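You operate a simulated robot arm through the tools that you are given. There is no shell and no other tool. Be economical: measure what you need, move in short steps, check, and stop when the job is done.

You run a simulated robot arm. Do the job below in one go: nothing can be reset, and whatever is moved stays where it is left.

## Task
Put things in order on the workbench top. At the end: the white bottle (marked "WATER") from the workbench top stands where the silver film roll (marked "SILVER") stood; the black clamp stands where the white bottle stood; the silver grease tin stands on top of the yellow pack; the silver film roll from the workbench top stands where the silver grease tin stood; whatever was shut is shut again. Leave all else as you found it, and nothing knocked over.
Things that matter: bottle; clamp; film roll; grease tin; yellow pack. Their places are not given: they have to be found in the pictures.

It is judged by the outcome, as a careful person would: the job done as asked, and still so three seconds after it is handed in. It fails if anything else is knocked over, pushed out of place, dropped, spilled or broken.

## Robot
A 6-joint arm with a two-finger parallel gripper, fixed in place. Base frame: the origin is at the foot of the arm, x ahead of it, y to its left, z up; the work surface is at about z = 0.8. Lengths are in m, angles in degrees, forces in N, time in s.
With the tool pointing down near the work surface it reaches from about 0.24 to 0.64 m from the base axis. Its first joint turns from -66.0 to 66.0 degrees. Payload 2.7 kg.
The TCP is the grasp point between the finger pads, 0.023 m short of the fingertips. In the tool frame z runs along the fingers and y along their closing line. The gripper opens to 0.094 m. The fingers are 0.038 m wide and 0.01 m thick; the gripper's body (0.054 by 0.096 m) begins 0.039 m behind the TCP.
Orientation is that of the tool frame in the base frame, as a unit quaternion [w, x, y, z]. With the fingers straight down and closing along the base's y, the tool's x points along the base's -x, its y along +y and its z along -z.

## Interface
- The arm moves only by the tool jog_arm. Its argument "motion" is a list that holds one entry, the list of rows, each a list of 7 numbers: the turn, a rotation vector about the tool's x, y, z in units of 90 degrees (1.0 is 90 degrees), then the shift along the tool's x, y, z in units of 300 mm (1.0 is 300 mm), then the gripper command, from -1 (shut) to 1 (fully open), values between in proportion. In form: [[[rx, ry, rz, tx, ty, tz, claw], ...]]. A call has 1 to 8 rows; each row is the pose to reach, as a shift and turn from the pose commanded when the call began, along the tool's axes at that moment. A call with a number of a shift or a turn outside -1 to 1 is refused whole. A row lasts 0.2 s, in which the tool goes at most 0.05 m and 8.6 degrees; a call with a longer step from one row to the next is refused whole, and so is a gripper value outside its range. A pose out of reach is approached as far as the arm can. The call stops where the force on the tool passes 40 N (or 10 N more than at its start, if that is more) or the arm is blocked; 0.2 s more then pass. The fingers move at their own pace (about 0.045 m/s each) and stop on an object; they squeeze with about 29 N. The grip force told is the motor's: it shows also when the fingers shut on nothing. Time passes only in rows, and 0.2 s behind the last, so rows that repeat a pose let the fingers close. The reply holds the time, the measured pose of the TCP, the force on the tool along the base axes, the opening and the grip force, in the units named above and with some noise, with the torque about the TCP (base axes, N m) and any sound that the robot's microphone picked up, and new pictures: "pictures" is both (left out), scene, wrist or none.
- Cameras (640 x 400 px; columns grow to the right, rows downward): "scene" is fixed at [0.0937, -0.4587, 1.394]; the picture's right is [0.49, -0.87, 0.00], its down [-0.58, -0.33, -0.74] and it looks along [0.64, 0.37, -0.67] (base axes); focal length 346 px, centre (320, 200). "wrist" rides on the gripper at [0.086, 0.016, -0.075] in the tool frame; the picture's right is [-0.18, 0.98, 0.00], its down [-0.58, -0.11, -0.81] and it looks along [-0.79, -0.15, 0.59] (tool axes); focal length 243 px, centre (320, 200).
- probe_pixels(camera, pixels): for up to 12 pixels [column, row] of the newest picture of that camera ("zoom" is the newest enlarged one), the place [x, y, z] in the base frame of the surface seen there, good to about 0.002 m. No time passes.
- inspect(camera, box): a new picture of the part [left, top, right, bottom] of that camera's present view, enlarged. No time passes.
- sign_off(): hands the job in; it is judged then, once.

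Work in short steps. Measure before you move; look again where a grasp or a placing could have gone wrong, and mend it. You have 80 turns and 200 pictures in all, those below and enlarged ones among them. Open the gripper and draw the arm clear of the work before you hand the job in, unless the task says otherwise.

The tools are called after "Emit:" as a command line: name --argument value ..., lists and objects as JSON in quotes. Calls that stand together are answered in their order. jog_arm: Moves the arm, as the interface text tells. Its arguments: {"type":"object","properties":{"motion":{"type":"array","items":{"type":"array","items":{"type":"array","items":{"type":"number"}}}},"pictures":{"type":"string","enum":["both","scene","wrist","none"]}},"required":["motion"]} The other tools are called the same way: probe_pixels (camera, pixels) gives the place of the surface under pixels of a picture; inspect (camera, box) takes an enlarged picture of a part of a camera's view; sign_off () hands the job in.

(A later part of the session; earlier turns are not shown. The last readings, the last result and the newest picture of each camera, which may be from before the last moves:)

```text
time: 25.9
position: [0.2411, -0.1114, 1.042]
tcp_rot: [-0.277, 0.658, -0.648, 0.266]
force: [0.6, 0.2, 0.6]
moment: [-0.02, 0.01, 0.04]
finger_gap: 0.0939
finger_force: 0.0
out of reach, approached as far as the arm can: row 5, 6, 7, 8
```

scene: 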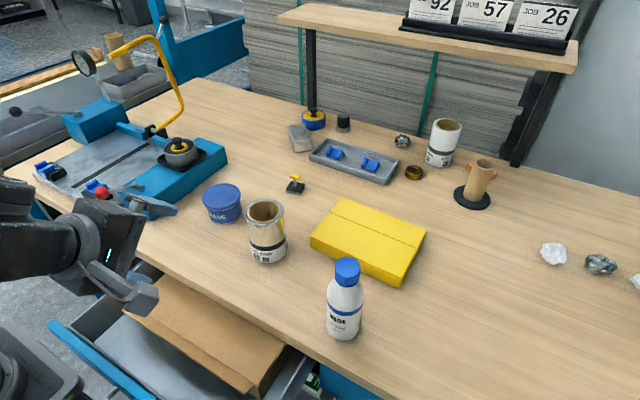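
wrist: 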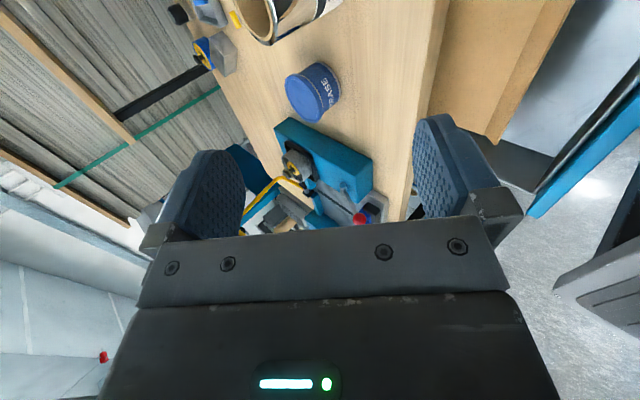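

Tilt is achieved but the way down was out of reach from there. I go right first (larger radius), then down.

Emit:
jog_arm --motion '[[[0, 0, 0, 0.1, -0.02, 0.02, 1], [0, 0, 0, 0.2, -0.04, 0.04, 1], [0, 0, 0, 0.33, -0.07, 0.07, 1], [0, 0, 0, 0.36, 0.0, 0.14, 1], [0, 0, 0, 0.36, 0.07, 0.21, 1], [0, 0, 0, 0.36, 0.14, 0.28, 1], [0, 0, 0, 0.36, 0.21, 0.35, 1], [0, 0, 0, 0.36, 0.26, 0.4, 1]]]'

```text
time: 27.7
position: [0.3024, -0.1729, 1.0606]
tcp_rot: [-0.274, 0.657, -0.651, 0.265]
force: [0.0, 0.2, -1.1]
moment: [-0.04, -0.01, 0.01]
finger_gap: 0.0941
finger_force: 0.0
out of reach, approached as far as the arm can: row 1, 2, 3, 4, 5, 6, 7, 8
```

scene: 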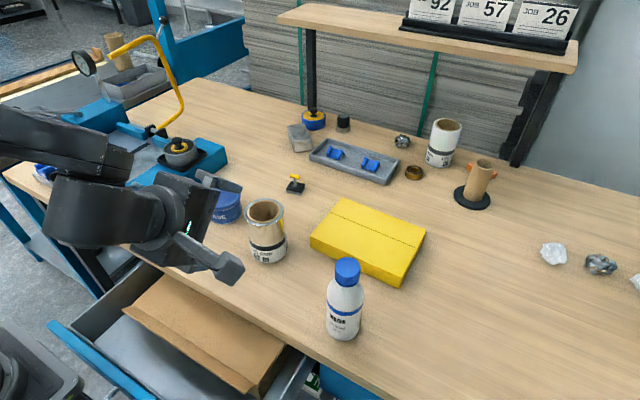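
wrist: 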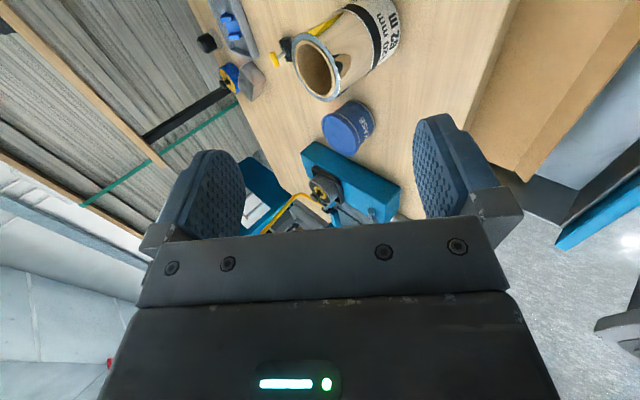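

45° outward isn't workable here. Instead I approach from the right side: fingers tilted toward +y, lower finger under the lip's right end (y≈−0.235), where reach is good. I undo tilt and yaw, then tilt toward +y.

Emit:
jog_arm --motion '[[[-0.09, 0, 0, 0, 0, 0, 1], [-0.18, 0, 0, 0, 0, 0, 1], [-0.27, 0, 0, 0, 0, 0, 1], [-0.36, 0, 0, 0, 0, 0, 1], [-0.45, 0, 0, 0, 0, 0, 1], [-0.5, 0, 0, 0, 0, 0, 1]]]' --pictures "none"

Emit:
jog_arm --motion '[[[0, 0, 0.094, 0, 0, 0, 1], [0, 0, 0.188, 0, 0, 0, 1], [0, 0, 0.282, 0, 0, 0, 1], [0, 0, 0.376, 0, 0, 0, 1], [0, 0, 0.47, 0, 0, 0, 1], [0, 0, 0.564, 0, 0, 0, 1], [0, 0, 0.658, 0, 0, 0, 1], [0, 0, 0.752, 0, 0, 0, 1]]]' --pictures "none"

Emit:
jog_arm --motion '[[[0, 0, 0.083, 0, 0, 0, 1], [0, 0, 0.166, 0, 0, 0, 1], [0, 0, 0.25, 0, 0, 0, 1]]]' --pictures "scene"

```text
time: 29.1
position: [0.3055, -0.1775, 1.0678]
tcp_rot: [-0.003, 0.714, -0.7, -0.003]
force: [0.3, -0.9, 1.3]
moment: [-0.01, -0.01, -0.03]
finger_gap: 0.0939
finger_force: 0.0
```

```text
time: 30.9
position: [0.3057, -0.1775, 1.0689]
tcp_rot: [0.003, -0.201, 0.98, 0.004]
force: [0.1, -0.9, -0.6]
moment: [0.0, 0.02, 0.01]
finger_gap: 0.094
finger_force: 0.1
```

```text
time: 31.7
position: [0.3055, -0.1799, 1.0681]
tcp_rot: [0.001, -0.007, 1.0, 0.004]
force: [-0.3, 0.2, -0.6]
moment: [-0.02, -0.02, 0.03]
finger_gap: 0.0937
finger_force: 0.1
```

scene: 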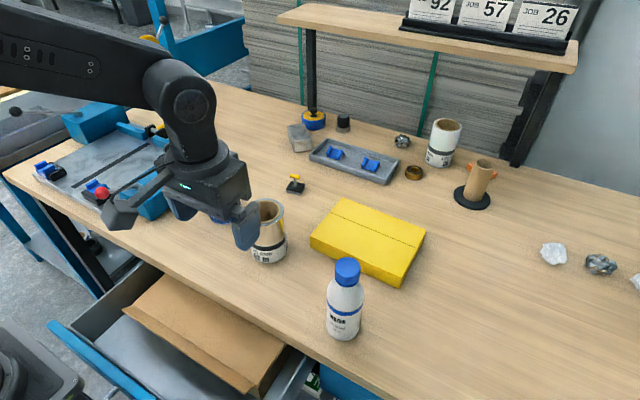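

Now lower toward (0.212, −0.19, 0.92) while tilting −45° about tool x.

Emit:
jog_arm --motion '[[[-0.04, 0, 0, 0.1, 0, 0.04, 1], [-0.12, 0, 0, 0.2, -0.02, 0.1, 1], [-0.2, 0, 0, 0.28, -0.04, 0.18, 1], [-0.28, 0, 0, 0.31, -0.043, 0.26, 1], [-0.36, 0, 0, 0.31, -0.043, 0.34, 1], [-0.44, 0, 0, 0.31, -0.043, 0.42, 1], [-0.5, 0, 0, 0.31, -0.043, 0.49, 1], [-0.5, 0, 0, 0.31, -0.043, 0.49, 1]]]'

```text
time: 33.5
position: [0.2139, -0.1927, 0.9212]
tcp_rot: [-0.001, -0.008, 0.922, 0.388]
force: [0.7, -0.4, 0.2]
moment: [-0.04, -0.02, -0.04]
finger_gap: 0.0941
finger_force: 0.0
```

scene: 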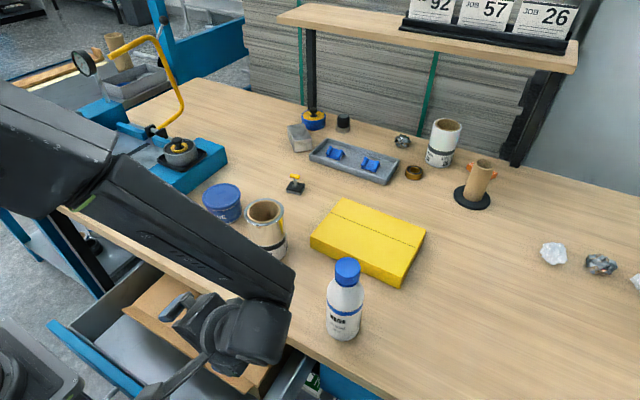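
wrist: 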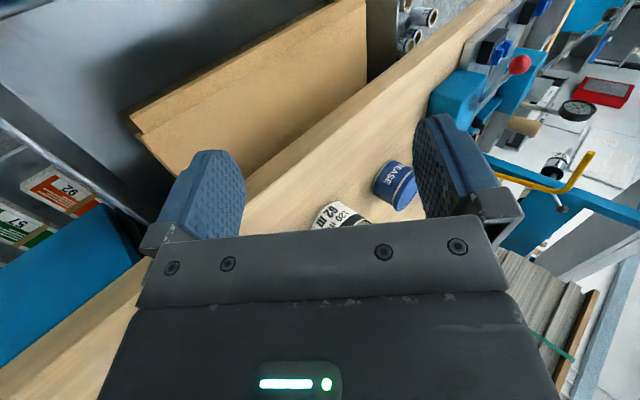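

Good pose. I slide down-right, then forward along the finger axis so the lower finger goes under the lip's right end, stopping before lifting.

Emit:
jog_arm --motion '[[[0, 0, 0, 0, -0.14, 0.02, 1], [0, 0, 0, 0, -0.28, 0.05, 1], [0, 0, 0, 0, -0.417, 0.083, 1], [0, 0, 0, 0, -0.417, 0.16, 1], [0, 0, 0, 0, -0.417, 0.24, 1], [0, 0, 0, 0, -0.417, 0.32, 1], [0, 0, 0, 0, -0.417, 0.38, 1], [0, 0, 0, 0, -0.417, 0.38, 1]]]'

Emit:
inspect --camera "wrist" --box '[60, 60, 380, 260]'

```text
time: 35.3
position: [0.2133, -0.197, 0.7506]
tcp_rot: [-0.002, -0.008, 0.922, 0.386]
force: [-0.7, -0.5, -0.2]
moment: [-0.02, -0.02, -0.02]
finger_gap: 0.0938
finger_force: 0.1
```

scene: 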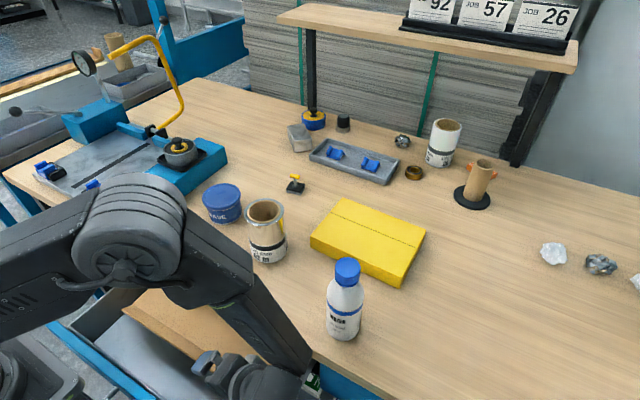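
wrist: 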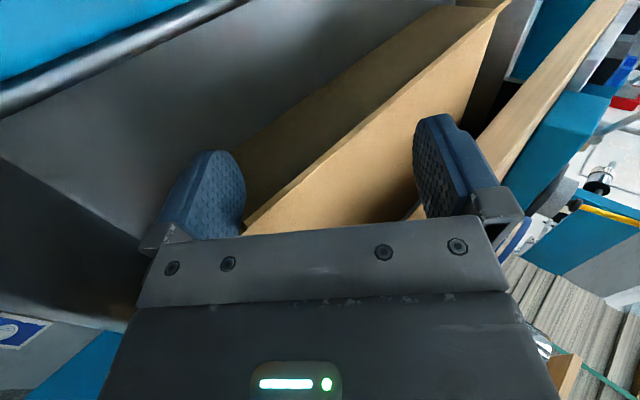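

```text
2.00 times, centred on (220, 160) of wrist
```

zoom: 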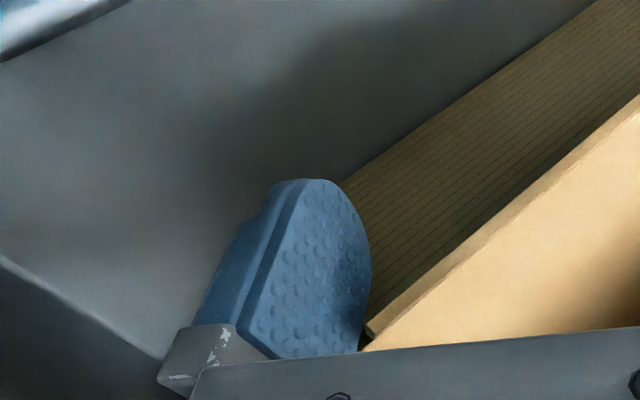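

The lower finger sits at the lip's right corner (365,335 in zoom). I go 1 cm further in under it and lift 4 cm slowly.

Emit:
jog_arm --motion '[[[0, 0, 0, 0, 0, 0.035, 1], [0, 0, 0, 0, 0.03, 0.005, 1], [0, 0, 0, 0, 0.06, -0.025, 1], [0, 0, 0, 0, 0.09, -0.055, 1], [0, 0, 0, 0, 0.12, -0.085, 1]]]'

Emit:
inspect --camera "scene" --box '[80, 250, 340, 400]'

```text
time: 36.5
position: [0.2124, -0.191, 0.7943]
tcp_rot: [-0.001, -0.008, 0.922, 0.386]
force: [-0.4, -0.1, -0.5]
moment: [0.01, 0.01, -0.02]
finger_gap: 0.0941
finger_force: 0.1
```

scene: 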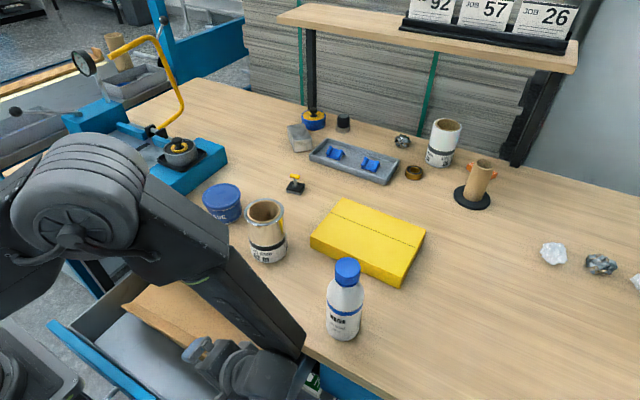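
wrist: 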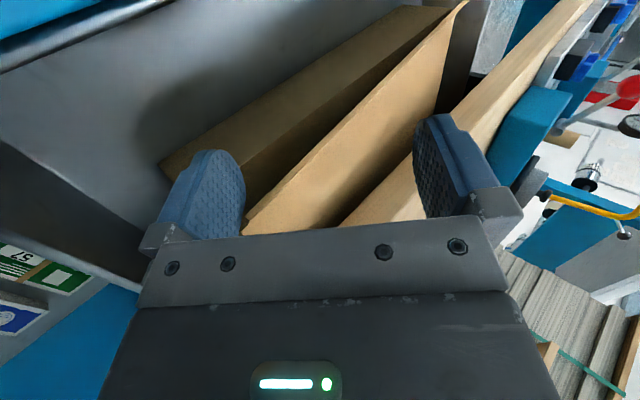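

```text
2.46 times, centred on (210, 325) of scene
```

zoom: 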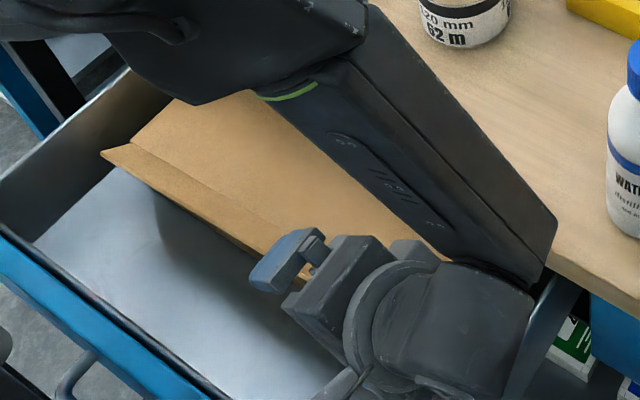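

The lid is rising. I measure its slope to find the hinge.

Emit:
probe_pixels --camera "wrist" --pixels '[[262, 218], [300, 190], [360, 130], [400, 120], [430, 60], [380, 160], [340, 200], [440, 90], [250, 150], [300, 110]]'

Emit:
inspect --camera "wrist" --box '[140, 0, 500, 230]'

```text
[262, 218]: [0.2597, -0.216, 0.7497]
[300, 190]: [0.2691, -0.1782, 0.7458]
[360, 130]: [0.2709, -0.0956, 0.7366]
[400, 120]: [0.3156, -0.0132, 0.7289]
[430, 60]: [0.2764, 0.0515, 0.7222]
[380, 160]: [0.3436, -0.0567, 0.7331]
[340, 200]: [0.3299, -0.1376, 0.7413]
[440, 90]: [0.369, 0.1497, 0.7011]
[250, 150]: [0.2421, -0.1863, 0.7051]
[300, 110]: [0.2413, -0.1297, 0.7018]
```

```text
1.74 times, centred on (320, 115) of wrist
```

zoom: 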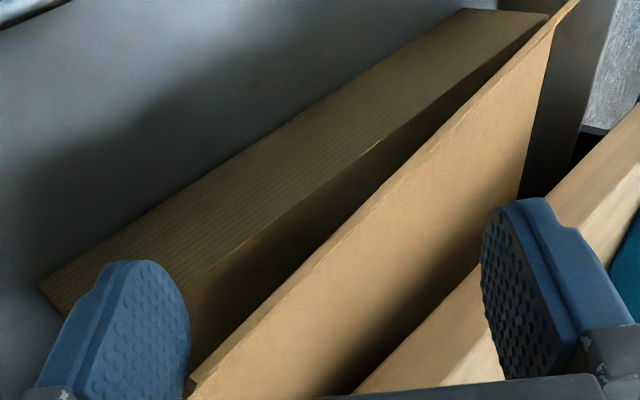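

The lid rises only with −y: it is hinged at its left end (y≈+0.09). I check how deep the box goes and the bench's underside height.

Emit:
probe_pixels --camera "wrist" --pixels '[[400, 205], [405, 190], [395, 195], [480, 95], [500, 70], [470, 100], [520, 60], [412, 170], [385, 180], [370, 195], [355, 210], [450, 105]]'

Emit:
probe_pixels --camera "zoom" --pixels '[[240, 290], [350, 190], [450, 110], [300, 260], [520, 40], [260, 310], [200, 340], [400, 290], [440, 280], [370, 380]]'

```text
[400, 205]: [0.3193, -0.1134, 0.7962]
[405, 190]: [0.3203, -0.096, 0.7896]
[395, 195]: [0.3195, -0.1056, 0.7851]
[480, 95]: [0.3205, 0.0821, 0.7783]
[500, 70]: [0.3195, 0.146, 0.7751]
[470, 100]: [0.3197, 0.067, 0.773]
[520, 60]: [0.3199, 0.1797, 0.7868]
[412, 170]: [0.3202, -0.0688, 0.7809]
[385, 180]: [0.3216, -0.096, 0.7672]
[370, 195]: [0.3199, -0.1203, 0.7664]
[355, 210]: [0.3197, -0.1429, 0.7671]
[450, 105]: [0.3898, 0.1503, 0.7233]
```

```text
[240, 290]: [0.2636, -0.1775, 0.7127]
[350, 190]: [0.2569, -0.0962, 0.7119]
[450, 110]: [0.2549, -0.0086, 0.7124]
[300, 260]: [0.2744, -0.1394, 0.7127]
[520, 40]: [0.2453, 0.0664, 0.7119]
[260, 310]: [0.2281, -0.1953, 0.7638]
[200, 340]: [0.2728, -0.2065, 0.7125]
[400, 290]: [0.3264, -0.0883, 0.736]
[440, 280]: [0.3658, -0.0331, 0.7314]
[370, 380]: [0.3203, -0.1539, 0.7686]
```

Under the lid a flat surface at z≈0.712 shows. I enlarge the gap, and also take a closer look at the silver pot on the machine.

Emit:
inspect --camera "wrist" --box '[230, 100, 350, 220]'

Emit:
inspect --camera "scene" --box '[145, 125, 225, 185]'

Emit:
inspect --camera "scene" --box '[285, 95, 365, 160]'

```text
3.33 times, centred on (290, 160) of wrist
```

zoom: 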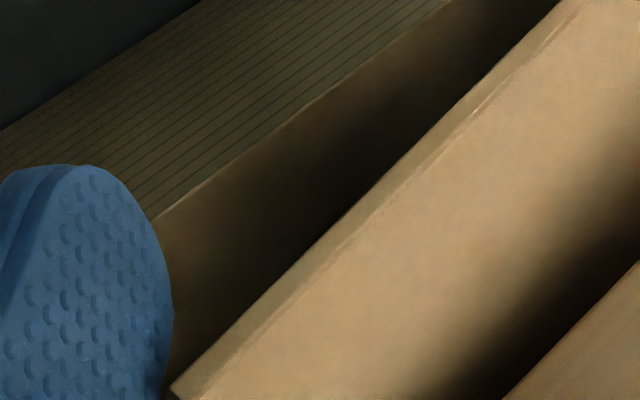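

```text
6.67 times, centred on (185, 155) of scene
```

zoom: 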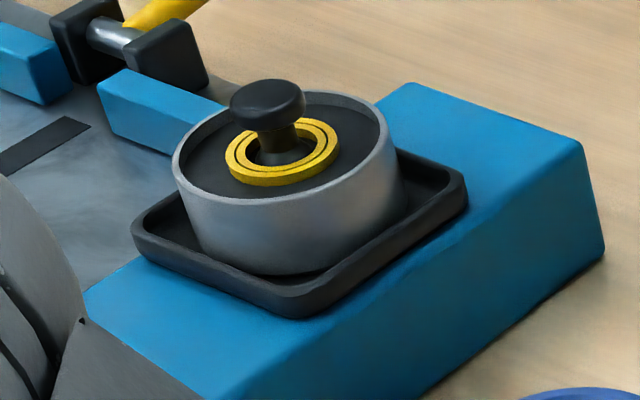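

```text
6.15 times, centred on (325, 128) of scene
```

zoom: 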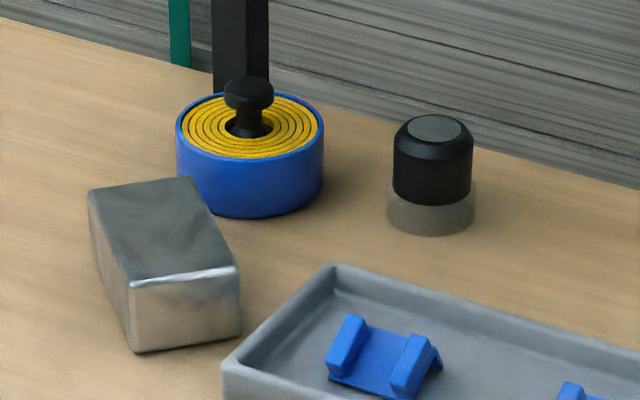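

Those pots are strap reels, not grease tins. I lift the lid slightly more (bench underside is at 0.765) and look deeper under it.

Emit:
jog_arm --motion '[[[0, 0, 0, 0, 0.012, -0.012, 1], [0, 0, 0, 0, 0.024, -0.024, 1], [0, 0, 0, 0, 0.024, -0.024, 1]]]' --pictures "wrist"

Emit:
inspect --camera "wrist" --box '[220, 0, 480, 220]'

```text
time: 37.3
position: [0.2125, -0.1905, 0.8048]
tcp_rot: [-0.001, -0.008, 0.922, 0.387]
force: [-0.5, -0.5, 0.7]
moment: [-0.04, -0.01, -0.02]
finger_gap: 0.0939
finger_force: 0.0
```

wrist: 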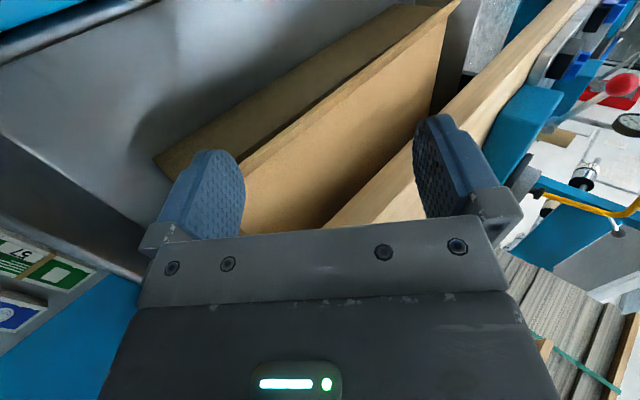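

```text
1.82 times, centred on (350, 110) of wrist
```

zoom: 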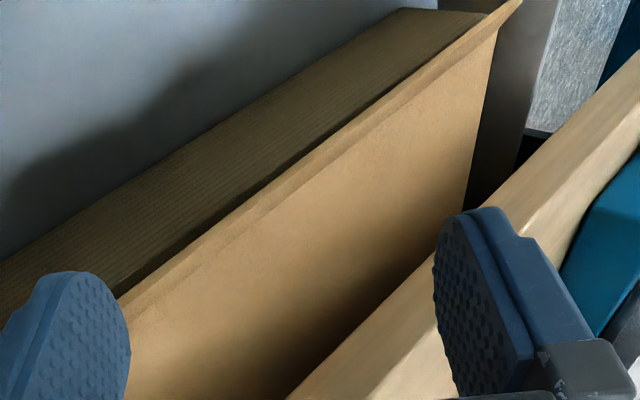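

The lid slid off and closed again. Before going further I look at the bench front to the right for another drawer: withdraw and untilt, placing the camera near (0.10, −0.35, 0.95).

Emit:
jog_arm --motion '[[[0, 0, 0, 0.0, -0.02, -0.12, 1], [0, 0, 0, 0.02, -0.03, -0.26, 1], [0.09, 0, 0, 0.03, -0.06, -0.38, 1], [0.18, 0, 0, 0.04, -0.1, -0.48, 1], [0.27, 0, 0, 0.05, -0.15, -0.53, 1], [0.36, 0, 0, 0.067, -0.2, -0.56, 1], [0.45, 0, 0, 0.067, -0.24, -0.577, 1], [0.5, 0, 0, 0.067, -0.27, -0.577, 1]]]'

Emit:
inspect --camera "wrist" --box '[0, 0, 640, 220]'

```text
time: 39.1
position: [0.1949, -0.3714, 0.8696]
tcp_rot: [0.002, -0.007, 1.0, 0.003]
force: [-0.3, 0.3, -0.2]
moment: [0.0, 0.01, -0.01]
finger_gap: 0.094
finger_force: 0.1
```

scene: 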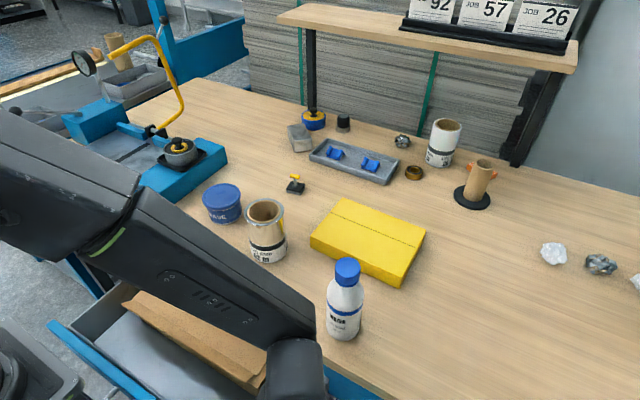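
wrist: 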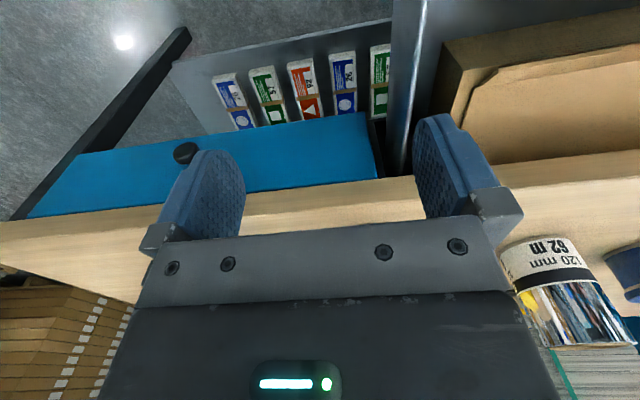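

```text
1.00 times, centred on (320, 110) of wrist (not enlarged: the box is as wide or as high as the picture)
```

zoom: 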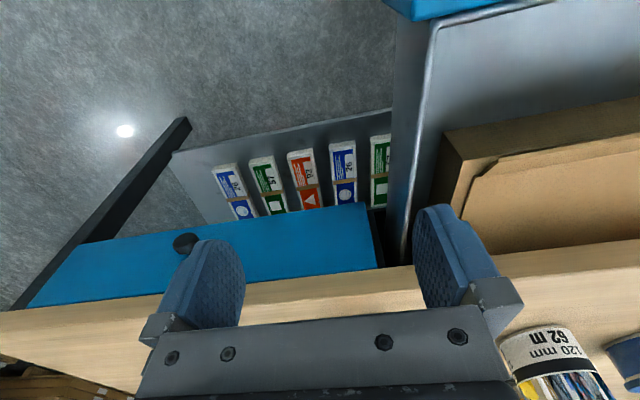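

There is a second panel on the right with a round knob (185,243). I probe the panel, knob, and check the carton lid's state.

Emit:
probe_pixels --camera "zoom" --pixels '[[185, 241], [100, 250], [90, 300], [350, 215], [360, 255], [30, 305], [375, 262], [480, 150], [560, 120], [490, 100], [540, 170], [320, 270]]'

Emit:
inspect --camera "wrist" --box '[420, 0, 640, 180]'

Emit:
inspect --camera "wrist" --box '[10, 90, 400, 240]'

```text
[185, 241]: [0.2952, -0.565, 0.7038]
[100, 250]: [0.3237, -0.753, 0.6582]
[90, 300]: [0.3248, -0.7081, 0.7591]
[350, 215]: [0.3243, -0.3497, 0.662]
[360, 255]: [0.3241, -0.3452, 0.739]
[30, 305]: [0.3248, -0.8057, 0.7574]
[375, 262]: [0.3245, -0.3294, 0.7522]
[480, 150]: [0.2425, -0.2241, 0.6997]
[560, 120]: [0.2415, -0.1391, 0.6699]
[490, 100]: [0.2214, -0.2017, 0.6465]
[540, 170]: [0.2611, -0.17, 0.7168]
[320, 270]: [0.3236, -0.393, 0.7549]
```

```text
2.22 times, centred on (530, 90) of wrist
```

zoom: 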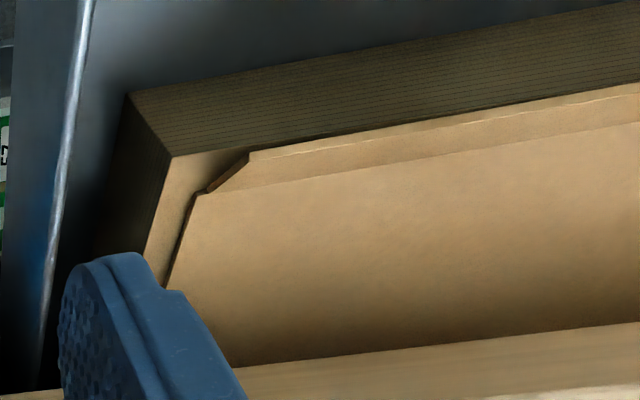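

```text
1.64 times, centred on (205, 165) of wrist
```

zoom: 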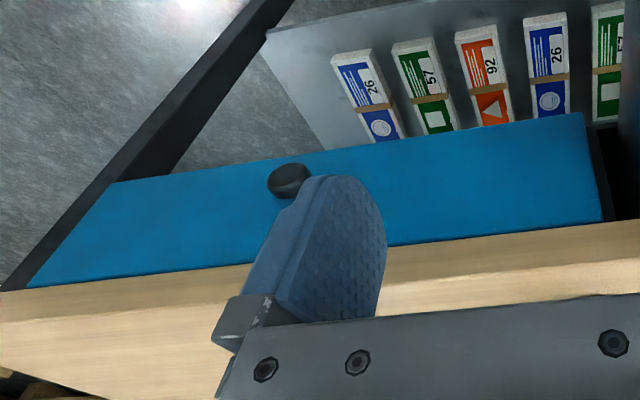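

The lid seems shifted relative to the carton's top. I measure lid corner, lip and carton rim.

Emit:
probe_pixels --camera "wrist" --pixels '[[477, 90], [500, 71], [463, 71], [459, 104], [470, 80], [505, 80], [560, 62], [560, 75], [620, 50], [620, 62], [560, 130], [620, 120]]'

```text
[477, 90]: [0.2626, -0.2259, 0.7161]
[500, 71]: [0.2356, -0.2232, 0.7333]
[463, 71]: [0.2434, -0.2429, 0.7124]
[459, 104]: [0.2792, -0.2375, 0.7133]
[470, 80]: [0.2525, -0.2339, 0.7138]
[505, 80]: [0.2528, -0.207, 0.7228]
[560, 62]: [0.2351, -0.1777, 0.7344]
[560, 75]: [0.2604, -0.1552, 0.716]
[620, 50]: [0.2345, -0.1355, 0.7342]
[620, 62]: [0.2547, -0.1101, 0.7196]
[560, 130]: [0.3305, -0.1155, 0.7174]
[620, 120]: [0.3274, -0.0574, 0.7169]
```

The carton seems solid with a loose sheet on top. I check how much room is left between drawer front and robot column, and peek at what's at the left gap behind the carton.

Emit:
probe_pixels --camera "scene" --pixels '[[20, 370], [40, 350], [60, 385], [10, 395], [75, 395], [90, 390], [20, 335], [110, 395]]'

Emit:
inspect --camera "scene" --box '[0, 230, 200, 400]'

```text
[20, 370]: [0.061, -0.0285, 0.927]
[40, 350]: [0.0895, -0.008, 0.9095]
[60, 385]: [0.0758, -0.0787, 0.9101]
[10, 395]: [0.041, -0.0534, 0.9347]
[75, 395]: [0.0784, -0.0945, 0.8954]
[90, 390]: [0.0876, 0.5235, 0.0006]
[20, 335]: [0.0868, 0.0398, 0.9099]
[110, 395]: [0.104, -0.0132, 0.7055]
```

```text
2.35 times, centred on (100, 315) of scene
```

zoom: 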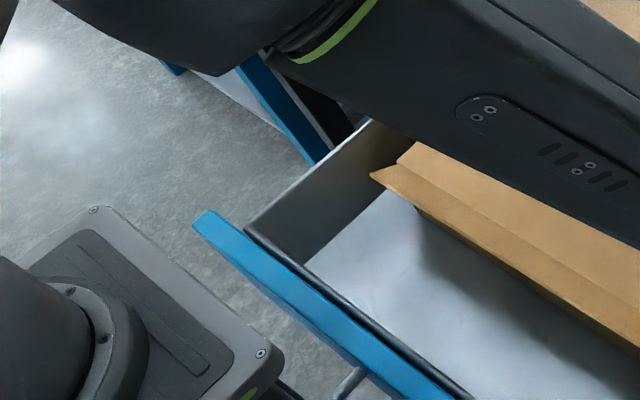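

The drawer is at its limit (handle against the robot pedestal). The sheet on the carton is loose, so I'll slide it back a bit by its lip to see whether the carton is hollow. First close the fingers and go to (0.20, −0.10, 0.80).

Emit:
jog_arm --motion '[[[0, 0, 0, 0, 0.15, 0, -1], [0, 0, 0, 0, 0.3, 0, -1], [0, 0, 0, 0, 0.45, 0, -1], [0, 0, 0, 0, 0.6, 0, -1], [0, 0, 0, 0, 0.75, 0, -1], [0, 0, 0, 0, 0.9, 0.05, -1], [0, 0, 0, -0.01, 0.93, 0.15, -1], [0, 0, 0, -0.01, 0.93, 0.23, -1]]]'

```text
time: 40.7
position: [0.2069, -0.1008, 0.8329]
tcp_rot: [-0.003, -0.019, 1.0, 0.013]
force: [16.6, 3.3, 43.8]
moment: [0.01, 6.28, -0.43]
finger_gap: 0.0
finger_force: 29.5
out of reach, approached as far as the arm can: row 6, 7
stopped in row 7: the force on the tool passed its limit at 230 N (the readings are from after the stop); the commanded pose is now the measured one
```

scene: 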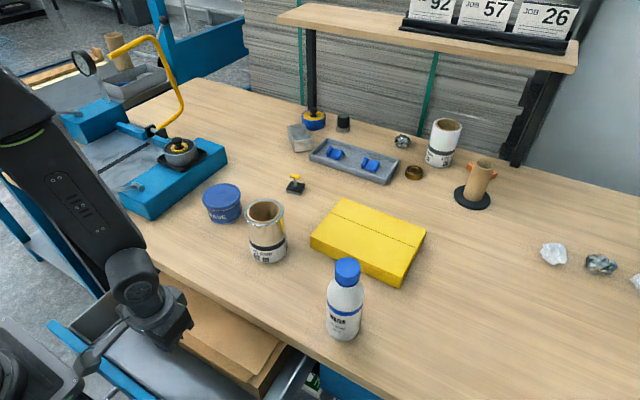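
wrist: 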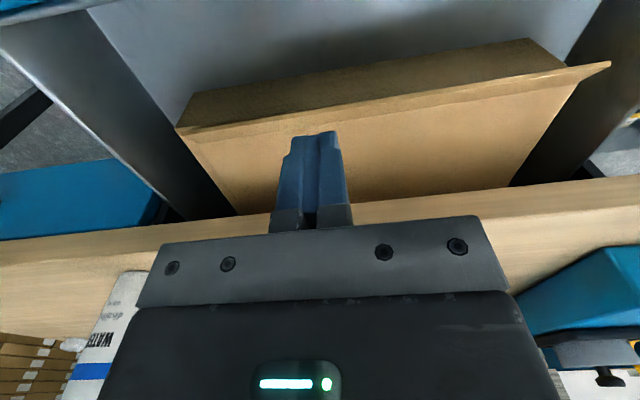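

The camera housing bumped the robot pedestal. I back off outward, move right to y≈−0.15 (clear of the pedestal), and lower the closed fingertips in front of the lip.

Emit:
jog_arm --motion '[[[0, 0, 0, -0.06, 0, -0.02, -1], [0, 0, 0, -0.06, -0.1, -0.02, -1], [0, 0, 0, -0.04, -0.17, 0, -1], [0, 0, 0, 0.01, -0.17, 0.1, -1], [0, 0, 0, 0.02, -0.17, 0.2, -1], [0, 0, 0, 0.02, -0.17, 0.29, -1]]]'

```text
time: 42.1
position: [0.2007, -0.1487, 0.7415]
tcp_rot: [-0.004, -0.018, 1.0, 0.012]
force: [0.5, 0.3, -0.2]
moment: [-0.01, 0.03, 0.04]
finger_gap: 0.0001
finger_force: 28.7
```

scene: 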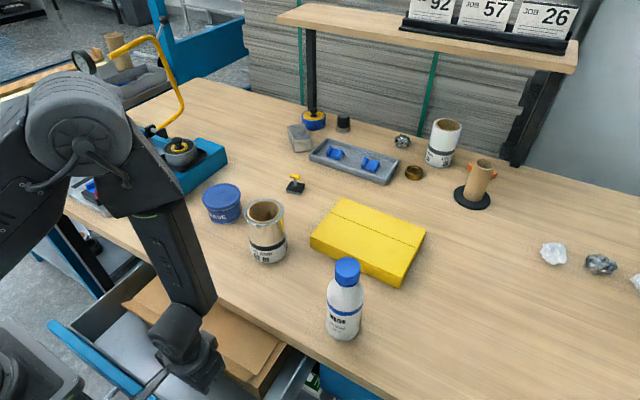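
wrist: 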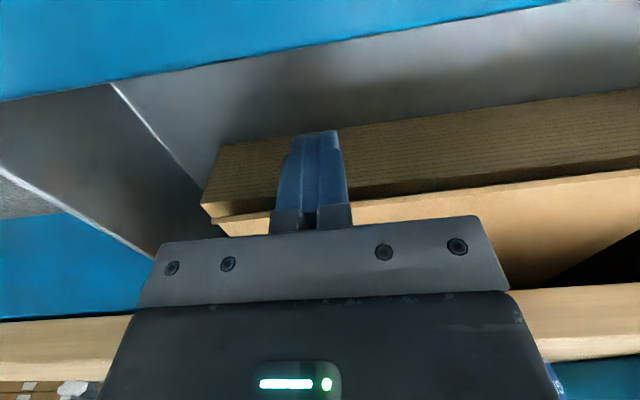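

Tip at z≈0.719, just above the carton rim and below the lip edge. I push the sheet back 6 cm.

Emit:
jog_arm --motion '[[[0, 0, 0, -0.05, 0, -0.003, -1], [0, 0, 0, -0.1, 0, -0.003, -1], [0, 0, 0, -0.15, 0, -0.003, -1], [0, 0, 0, -0.2, 0, -0.003, -1], [0, 0, 0, -0.25, 0, -0.003, -1]]]'

Emit:
inspect --camera "scene" --box '[80, 250, 330, 400]'

```text
time: 43.5
position: [0.2708, -0.1458, 0.7437]
tcp_rot: [-0.01, -0.013, 1.0, 0.016]
force: [-4.4, 0.4, 0.7]
moment: [0.02, -0.26, -0.12]
finger_gap: 0.0001
finger_force: 29.1
stopped in row 5: the force on the tool passed its limit at 43 N (the readings are from after the stop); the commanded pose is now the measured one
```

scene: 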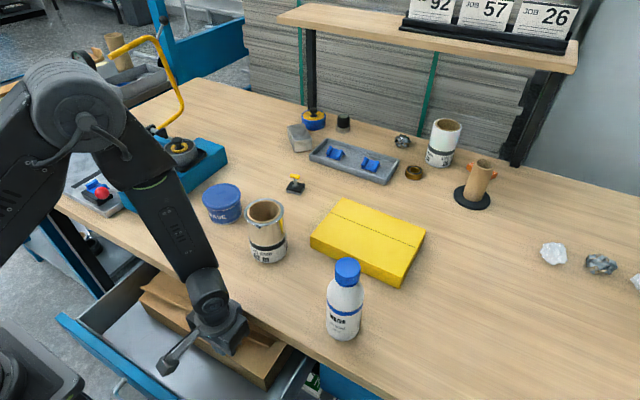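
wrist: 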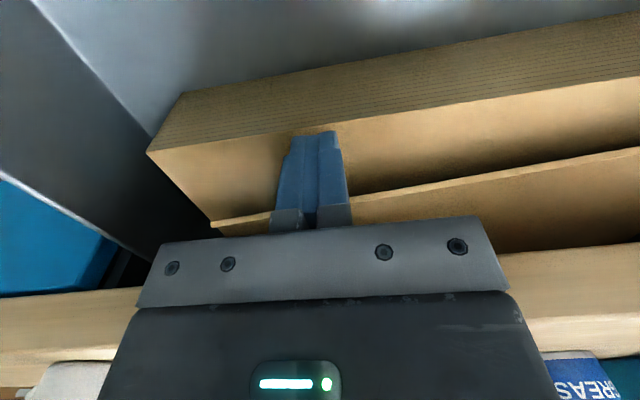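

```text
2.56 times, centred on (205, 325) of scene
```

zoom: 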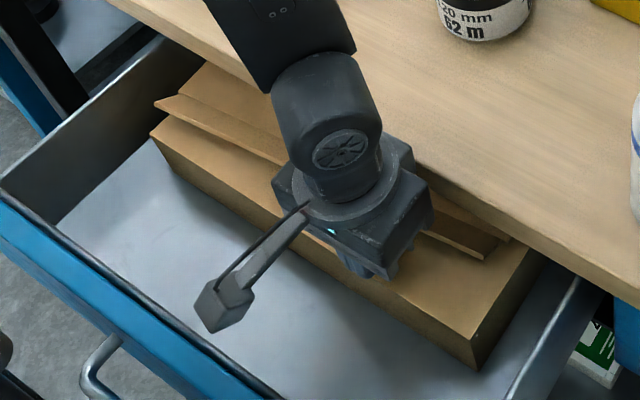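

The carton's top is a solid closed surface; so it's just clutter with a loose folded sheet. I retreat to look at the sheet's pose, to put it back before trying the knob drawer.

Emit:
jog_arm --motion '[[[0, 0, 0, 0.06, 0, -0.01, -1], [0, 0, 0, 0.14, 0, -0.06, -1], [0, 0, 0, 0.16, -0.1, -0.2, -1], [0, 0, 0, 0.1, -0.25, -0.35, -1], [0, 0, 0, 0.05, -0.4, -0.5, -1], [0, 0, 0, 0, -0.55, -0.6, -1], [0, 0, 0, 0, -0.7, -0.7, 0]]]'

Emit:
inspect --camera "scene" --box '[80, 250, 330, 400]'

```text
refused: row 3 steps farther than a row can; nothing moved
```

```text
2.56 times, centred on (205, 325) of scene
```

zoom: 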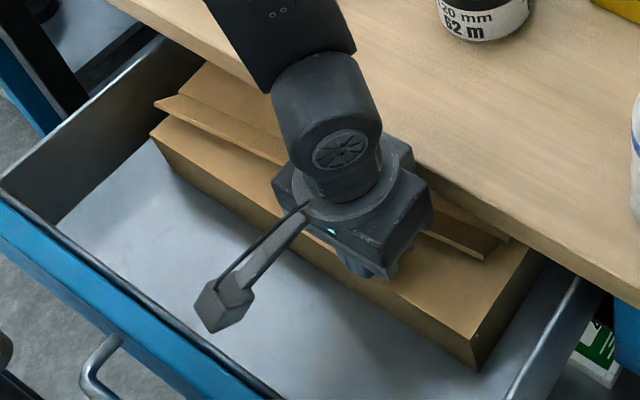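

Rows were too long; I redo the retreat in smaller steps.

Emit:
jog_arm --motion '[[[0, 0, 0, 0.06, 0, -0.01, -1], [0, 0, 0, 0.12, 0, -0.1, -1], [0, 0, 0, 0.12, -0.08, -0.2, -1], [0, 0, 0, 0.1, -0.18, -0.3, -1], [0, 0, 0, 0.05, -0.28, -0.4, -1], [0, 0, 0, 0, -0.38, -0.5, -1], [0, 0, 0, 0, -0.48, -0.6, 0], [0, 0, 0, 0, -0.6, -0.65, 0]]]'

Emit:
inspect --camera "scene" --box '[80, 250, 330, 400]'

```text
time: 45.3
position: [0.2777, -0.3307, 0.9324]
tcp_rot: [-0.009, -0.014, 1.0, 0.016]
force: [-0.2, -0.6, -0.6]
moment: [0.0, 0.0, 0.04]
finger_gap: 0.0472
finger_force: 0.1
```

scene: 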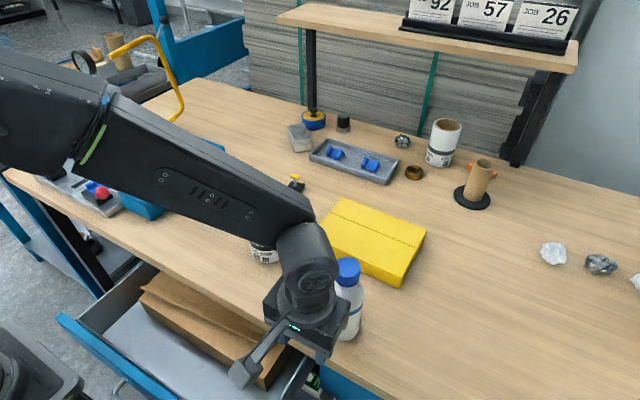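
wrist: 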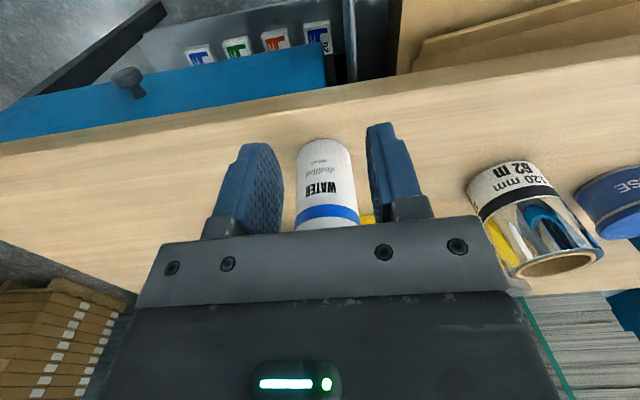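

```text
2.56 times, centred on (205, 325) of scene
```

zoom: 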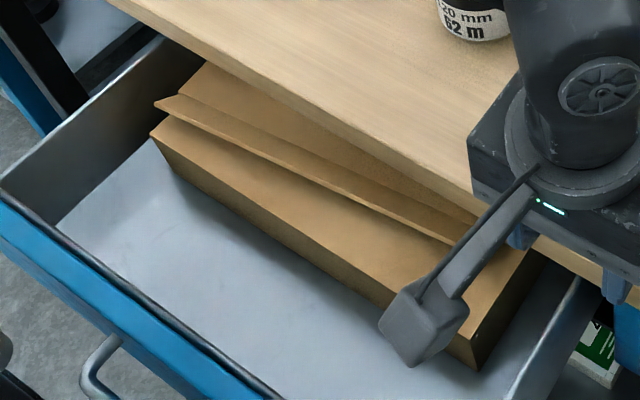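

Now the knob: head near (0.295, −0.565, 0.704). I move right above it, open to a moderate width, and look.

Emit:
jog_arm --motion '[[[0, 0, 0, 0, -0.15, 0, 0.3], [0, 0, 0, 0, -0.3, 0, 0.3], [0, 0, 0, 0, -0.45, 0, 0.3], [0, 0, 0, 0, -0.6, 0, 0.3], [0, 0, 0, -0.02, -0.7, 0.1, 0.3], [0, 0, 0, -0.03, -0.78, 0.2, 0.3], [0, 0, 0, -0.03, -0.78, 0.3, 0.3]]]'

Emit:
inspect --camera "wrist" --box '[140, 20, 500, 230]'

```text
time: 46.9
position: [0.2936, -0.5618, 0.8368]
tcp_rot: [-0.01, -0.013, 1.0, 0.015]
force: [0.3, 0.0, 0.1]
moment: [-0.02, -0.01, 0.0]
finger_gap: 0.061
finger_force: 0.1
```

scene: 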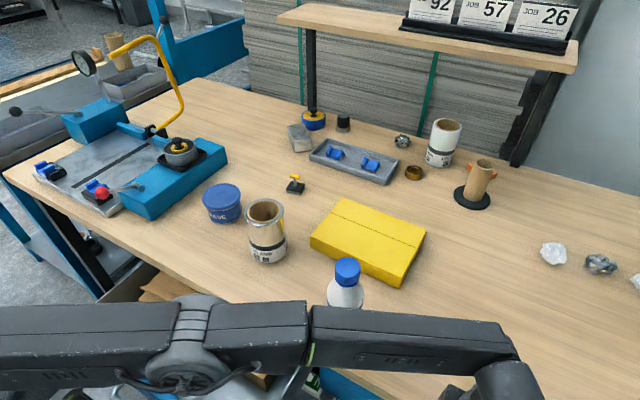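
wrist: 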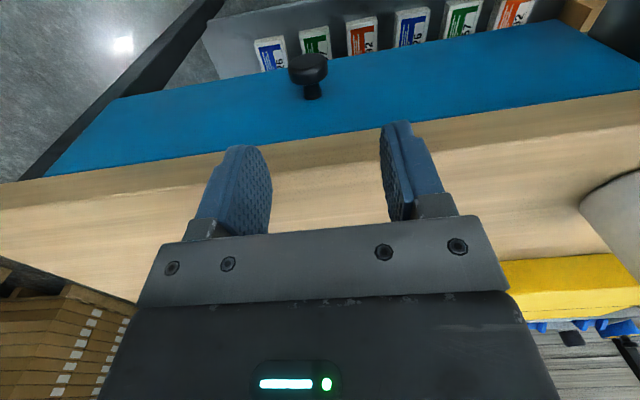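

```text
1.78 times, centred on (320, 125) of wrist
```

zoom: 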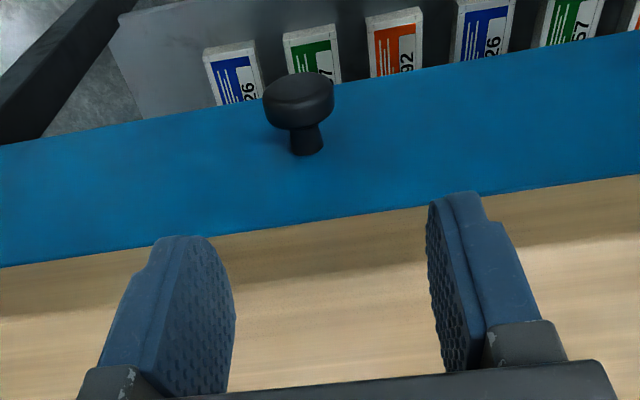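

Reach is fine here. I measure the knob's head and stem.

Emit:
probe_pixels --camera "zoom" --pixels '[[298, 85], [298, 115], [270, 100], [328, 95], [305, 140], [305, 165], [298, 75]]'

```text
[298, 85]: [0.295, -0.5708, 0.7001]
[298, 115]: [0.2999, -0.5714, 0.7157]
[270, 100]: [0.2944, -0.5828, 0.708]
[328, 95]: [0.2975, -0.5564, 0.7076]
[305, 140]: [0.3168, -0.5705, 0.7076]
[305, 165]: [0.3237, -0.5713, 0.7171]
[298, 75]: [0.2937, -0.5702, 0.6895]
```

Descend with fingers either side of the knob head and grip it.

Emit:
jog_arm --motion '[[[0, 0, 0, 0.019, -0.027, 0.12, 0.3], [0, 0, 0, 0.019, -0.027, 0.24, 0.3], [0, 0, 0, 0.019, -0.027, 0.34, 0.3], [0, 0, 0, 0.019, -0.027, 0.43, 0.3], [0, 0, 0, 0.019, -0.027, 0.43, -1], [0, 0, 0, 0.019, -0.027, 0.43, -1], [0, 0, 0, 0.019, -0.027, 0.43, -1]]]' --pictures "wrist"

```text
time: 47.7
position: [0.2825, -0.5614, 0.7551]
tcp_rot: [-0.005, -0.014, 1.0, 0.007]
force: [-0.7, 1.8, 4.3]
moment: [-0.09, -0.25, 0.05]
finger_gap: 0.061
finger_force: 0.1
out of reach, approached as far as the arm can: row 1, 2, 3
stopped in row 3: the force on the tool passed its limit at 49 N (the readings are from after the stop); the commanded pose is now the measured one
```

wrist: 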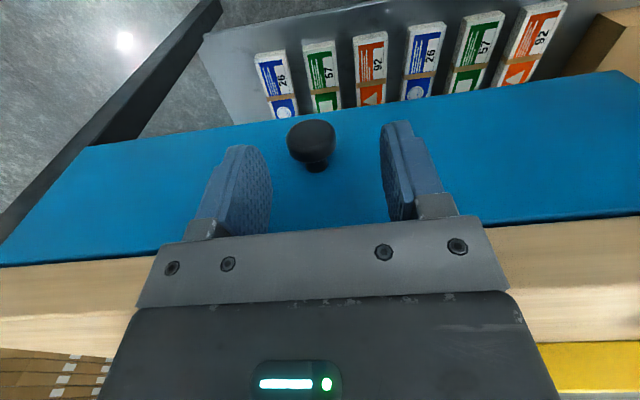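

It stopped on a force; I check the scene for what the arm touches.

Emit:
jog_arm --motion '[[[0, 0, 0, 0, 0, -0.02, 0.3]]]' --pictures "scene"

```text
time: 48.1
position: [0.282, -0.561, 0.7597]
tcp_rot: [-0.006, -0.014, 1.0, 0.007]
force: [0.3, 0.1, 0.3]
moment: [-0.02, -0.02, -0.02]
finger_gap: 0.0611
finger_force: 0.0
```

scene: 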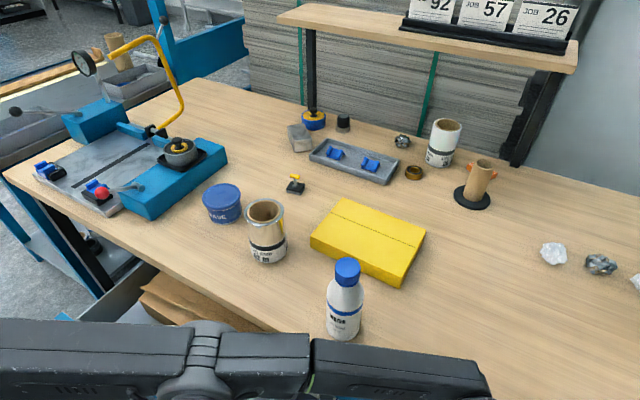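

The arm was near its reach limit with the tool vertical. Tilting the fingers 30° toward −y brings the wrist closer; I raise, tilt, and then approach the knob along the tool axis.

Emit:
jog_arm --motion '[[[0.03, 0, 0, 0, 0.04, -0.04, 0.3], [0.11, 0, 0, -0.005, 0.08, -0.08, 0.3], [0.19, 0, 0, -0.01, 0.11, -0.1, 0.3], [0.27, 0, 0, -0.013, 0.137, -0.1, 0.3], [0.333, 0, 0, -0.013, 0.137, -0.1, 0.3], [0.333, 0, 0, -0.013, 0.137, -0.1, 0.3]]]'

```text
time: 49.5
position: [0.2845, -0.5211, 0.7896]
tcp_rot: [-0.002, -0.016, 0.968, -0.252]
force: [-0.3, -0.8, 0.3]
moment: [-0.02, -0.01, -0.02]
finger_gap: 0.0611
finger_force: 0.1
```

scene: 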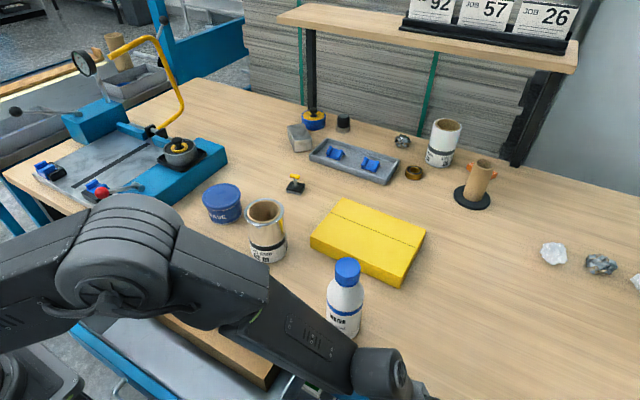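
wrist: 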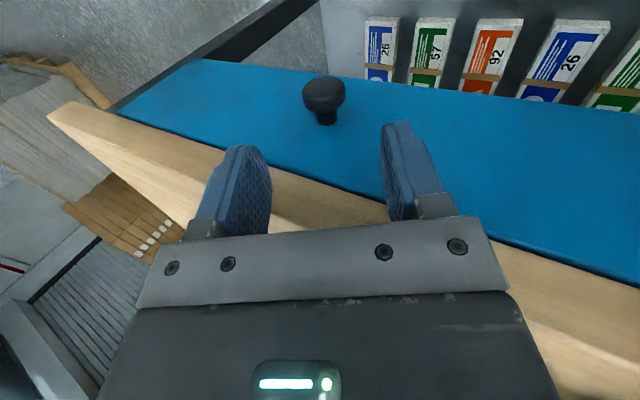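

Tilted pose reached easily, with the knob between the fingers. Approach 10 cm along the tool axis and close.

Emit:
jog_arm --motion '[[[0, 0, 0, -0.01, 0, 0.12, 0.3], [0, 0, 0, -0.01, 0, 0.24, 0.3], [0, 0, 0, -0.01, 0, 0.33, 0.3], [0, 0, 0, -0.01, 0, 0.33, 0.3], [0, 0, 0, -0.01, 0, 0.33, -1], [0, 0, 0, -0.01, 0, 0.33, -1], [0, 0, 0, -0.01, 0, 0.33, -1], [0, 0, 0, -0.01, 0, 0.33, -1]]]' --pictures "wrist"

```text
time: 50.0
position: [0.2936, -0.553, 0.7684]
tcp_rot: [0.006, -0.013, 0.964, -0.267]
force: [-24.1, 31.9, 34.6]
moment: [0.28, -1.67, 1.47]
finger_gap: 0.0611
finger_force: 0.0
stopped in row 2: the force on the tool passed its limit at 206 N (the readings are from after the stop); the commanded pose is now the measured one
```

wrist: 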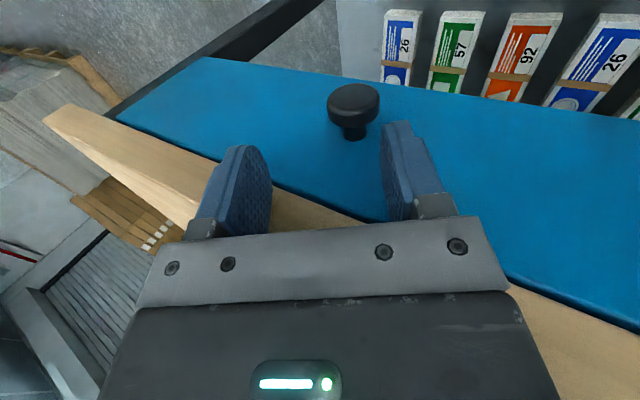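

The hand's body touched the bench edge (x≈0.32). I back off, tip the fingers ~9° forward so the body leans away from the bench, and approach again.

Emit:
jog_arm --motion '[[[0, 0, 0, 0.05, 0, -0.06, 0.3], [0, -0.05, 0, 0.05, 0.02, -0.02, 0.3], [0, -0.1, 0, 0.045, 0.04, 0.03, 0.3], [0, -0.1, 0, 0.04, 0.064, 0.1, 0.3], [0, -0.1, 0, 0.035, 0.064, 0.16, 0.3], [0, -0.1, 0, 0.035, 0.064, 0.216, 0.3], [0, -0.1, 0, 0.035, 0.064, 0.216, 0.3]]]' --pictures "wrist"

```text
time: 50.8
position: [0.2865, -0.555, 0.7643]
tcp_rot: [0.083, -0.034, 0.959, -0.27]
force: [-2.7, 1.0, 6.6]
moment: [0.28, -0.34, 0.11]
finger_gap: 0.0612
finger_force: 0.1
out of reach, approached as far as the arm can: row 4
stopped in row 4: the force on the tool passed its limit at 97 N (the readings are from after the stop); the commanded pose is now the measured one
```

wrist: 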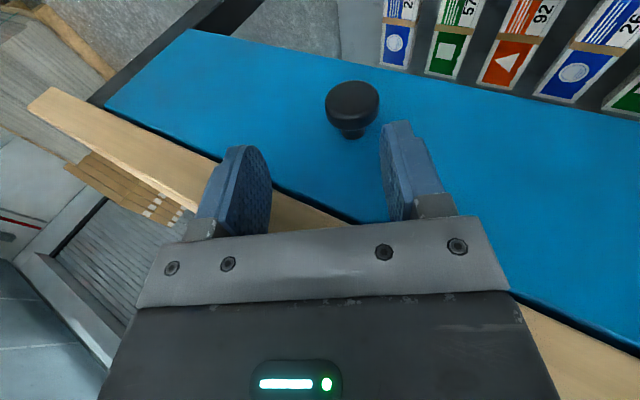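

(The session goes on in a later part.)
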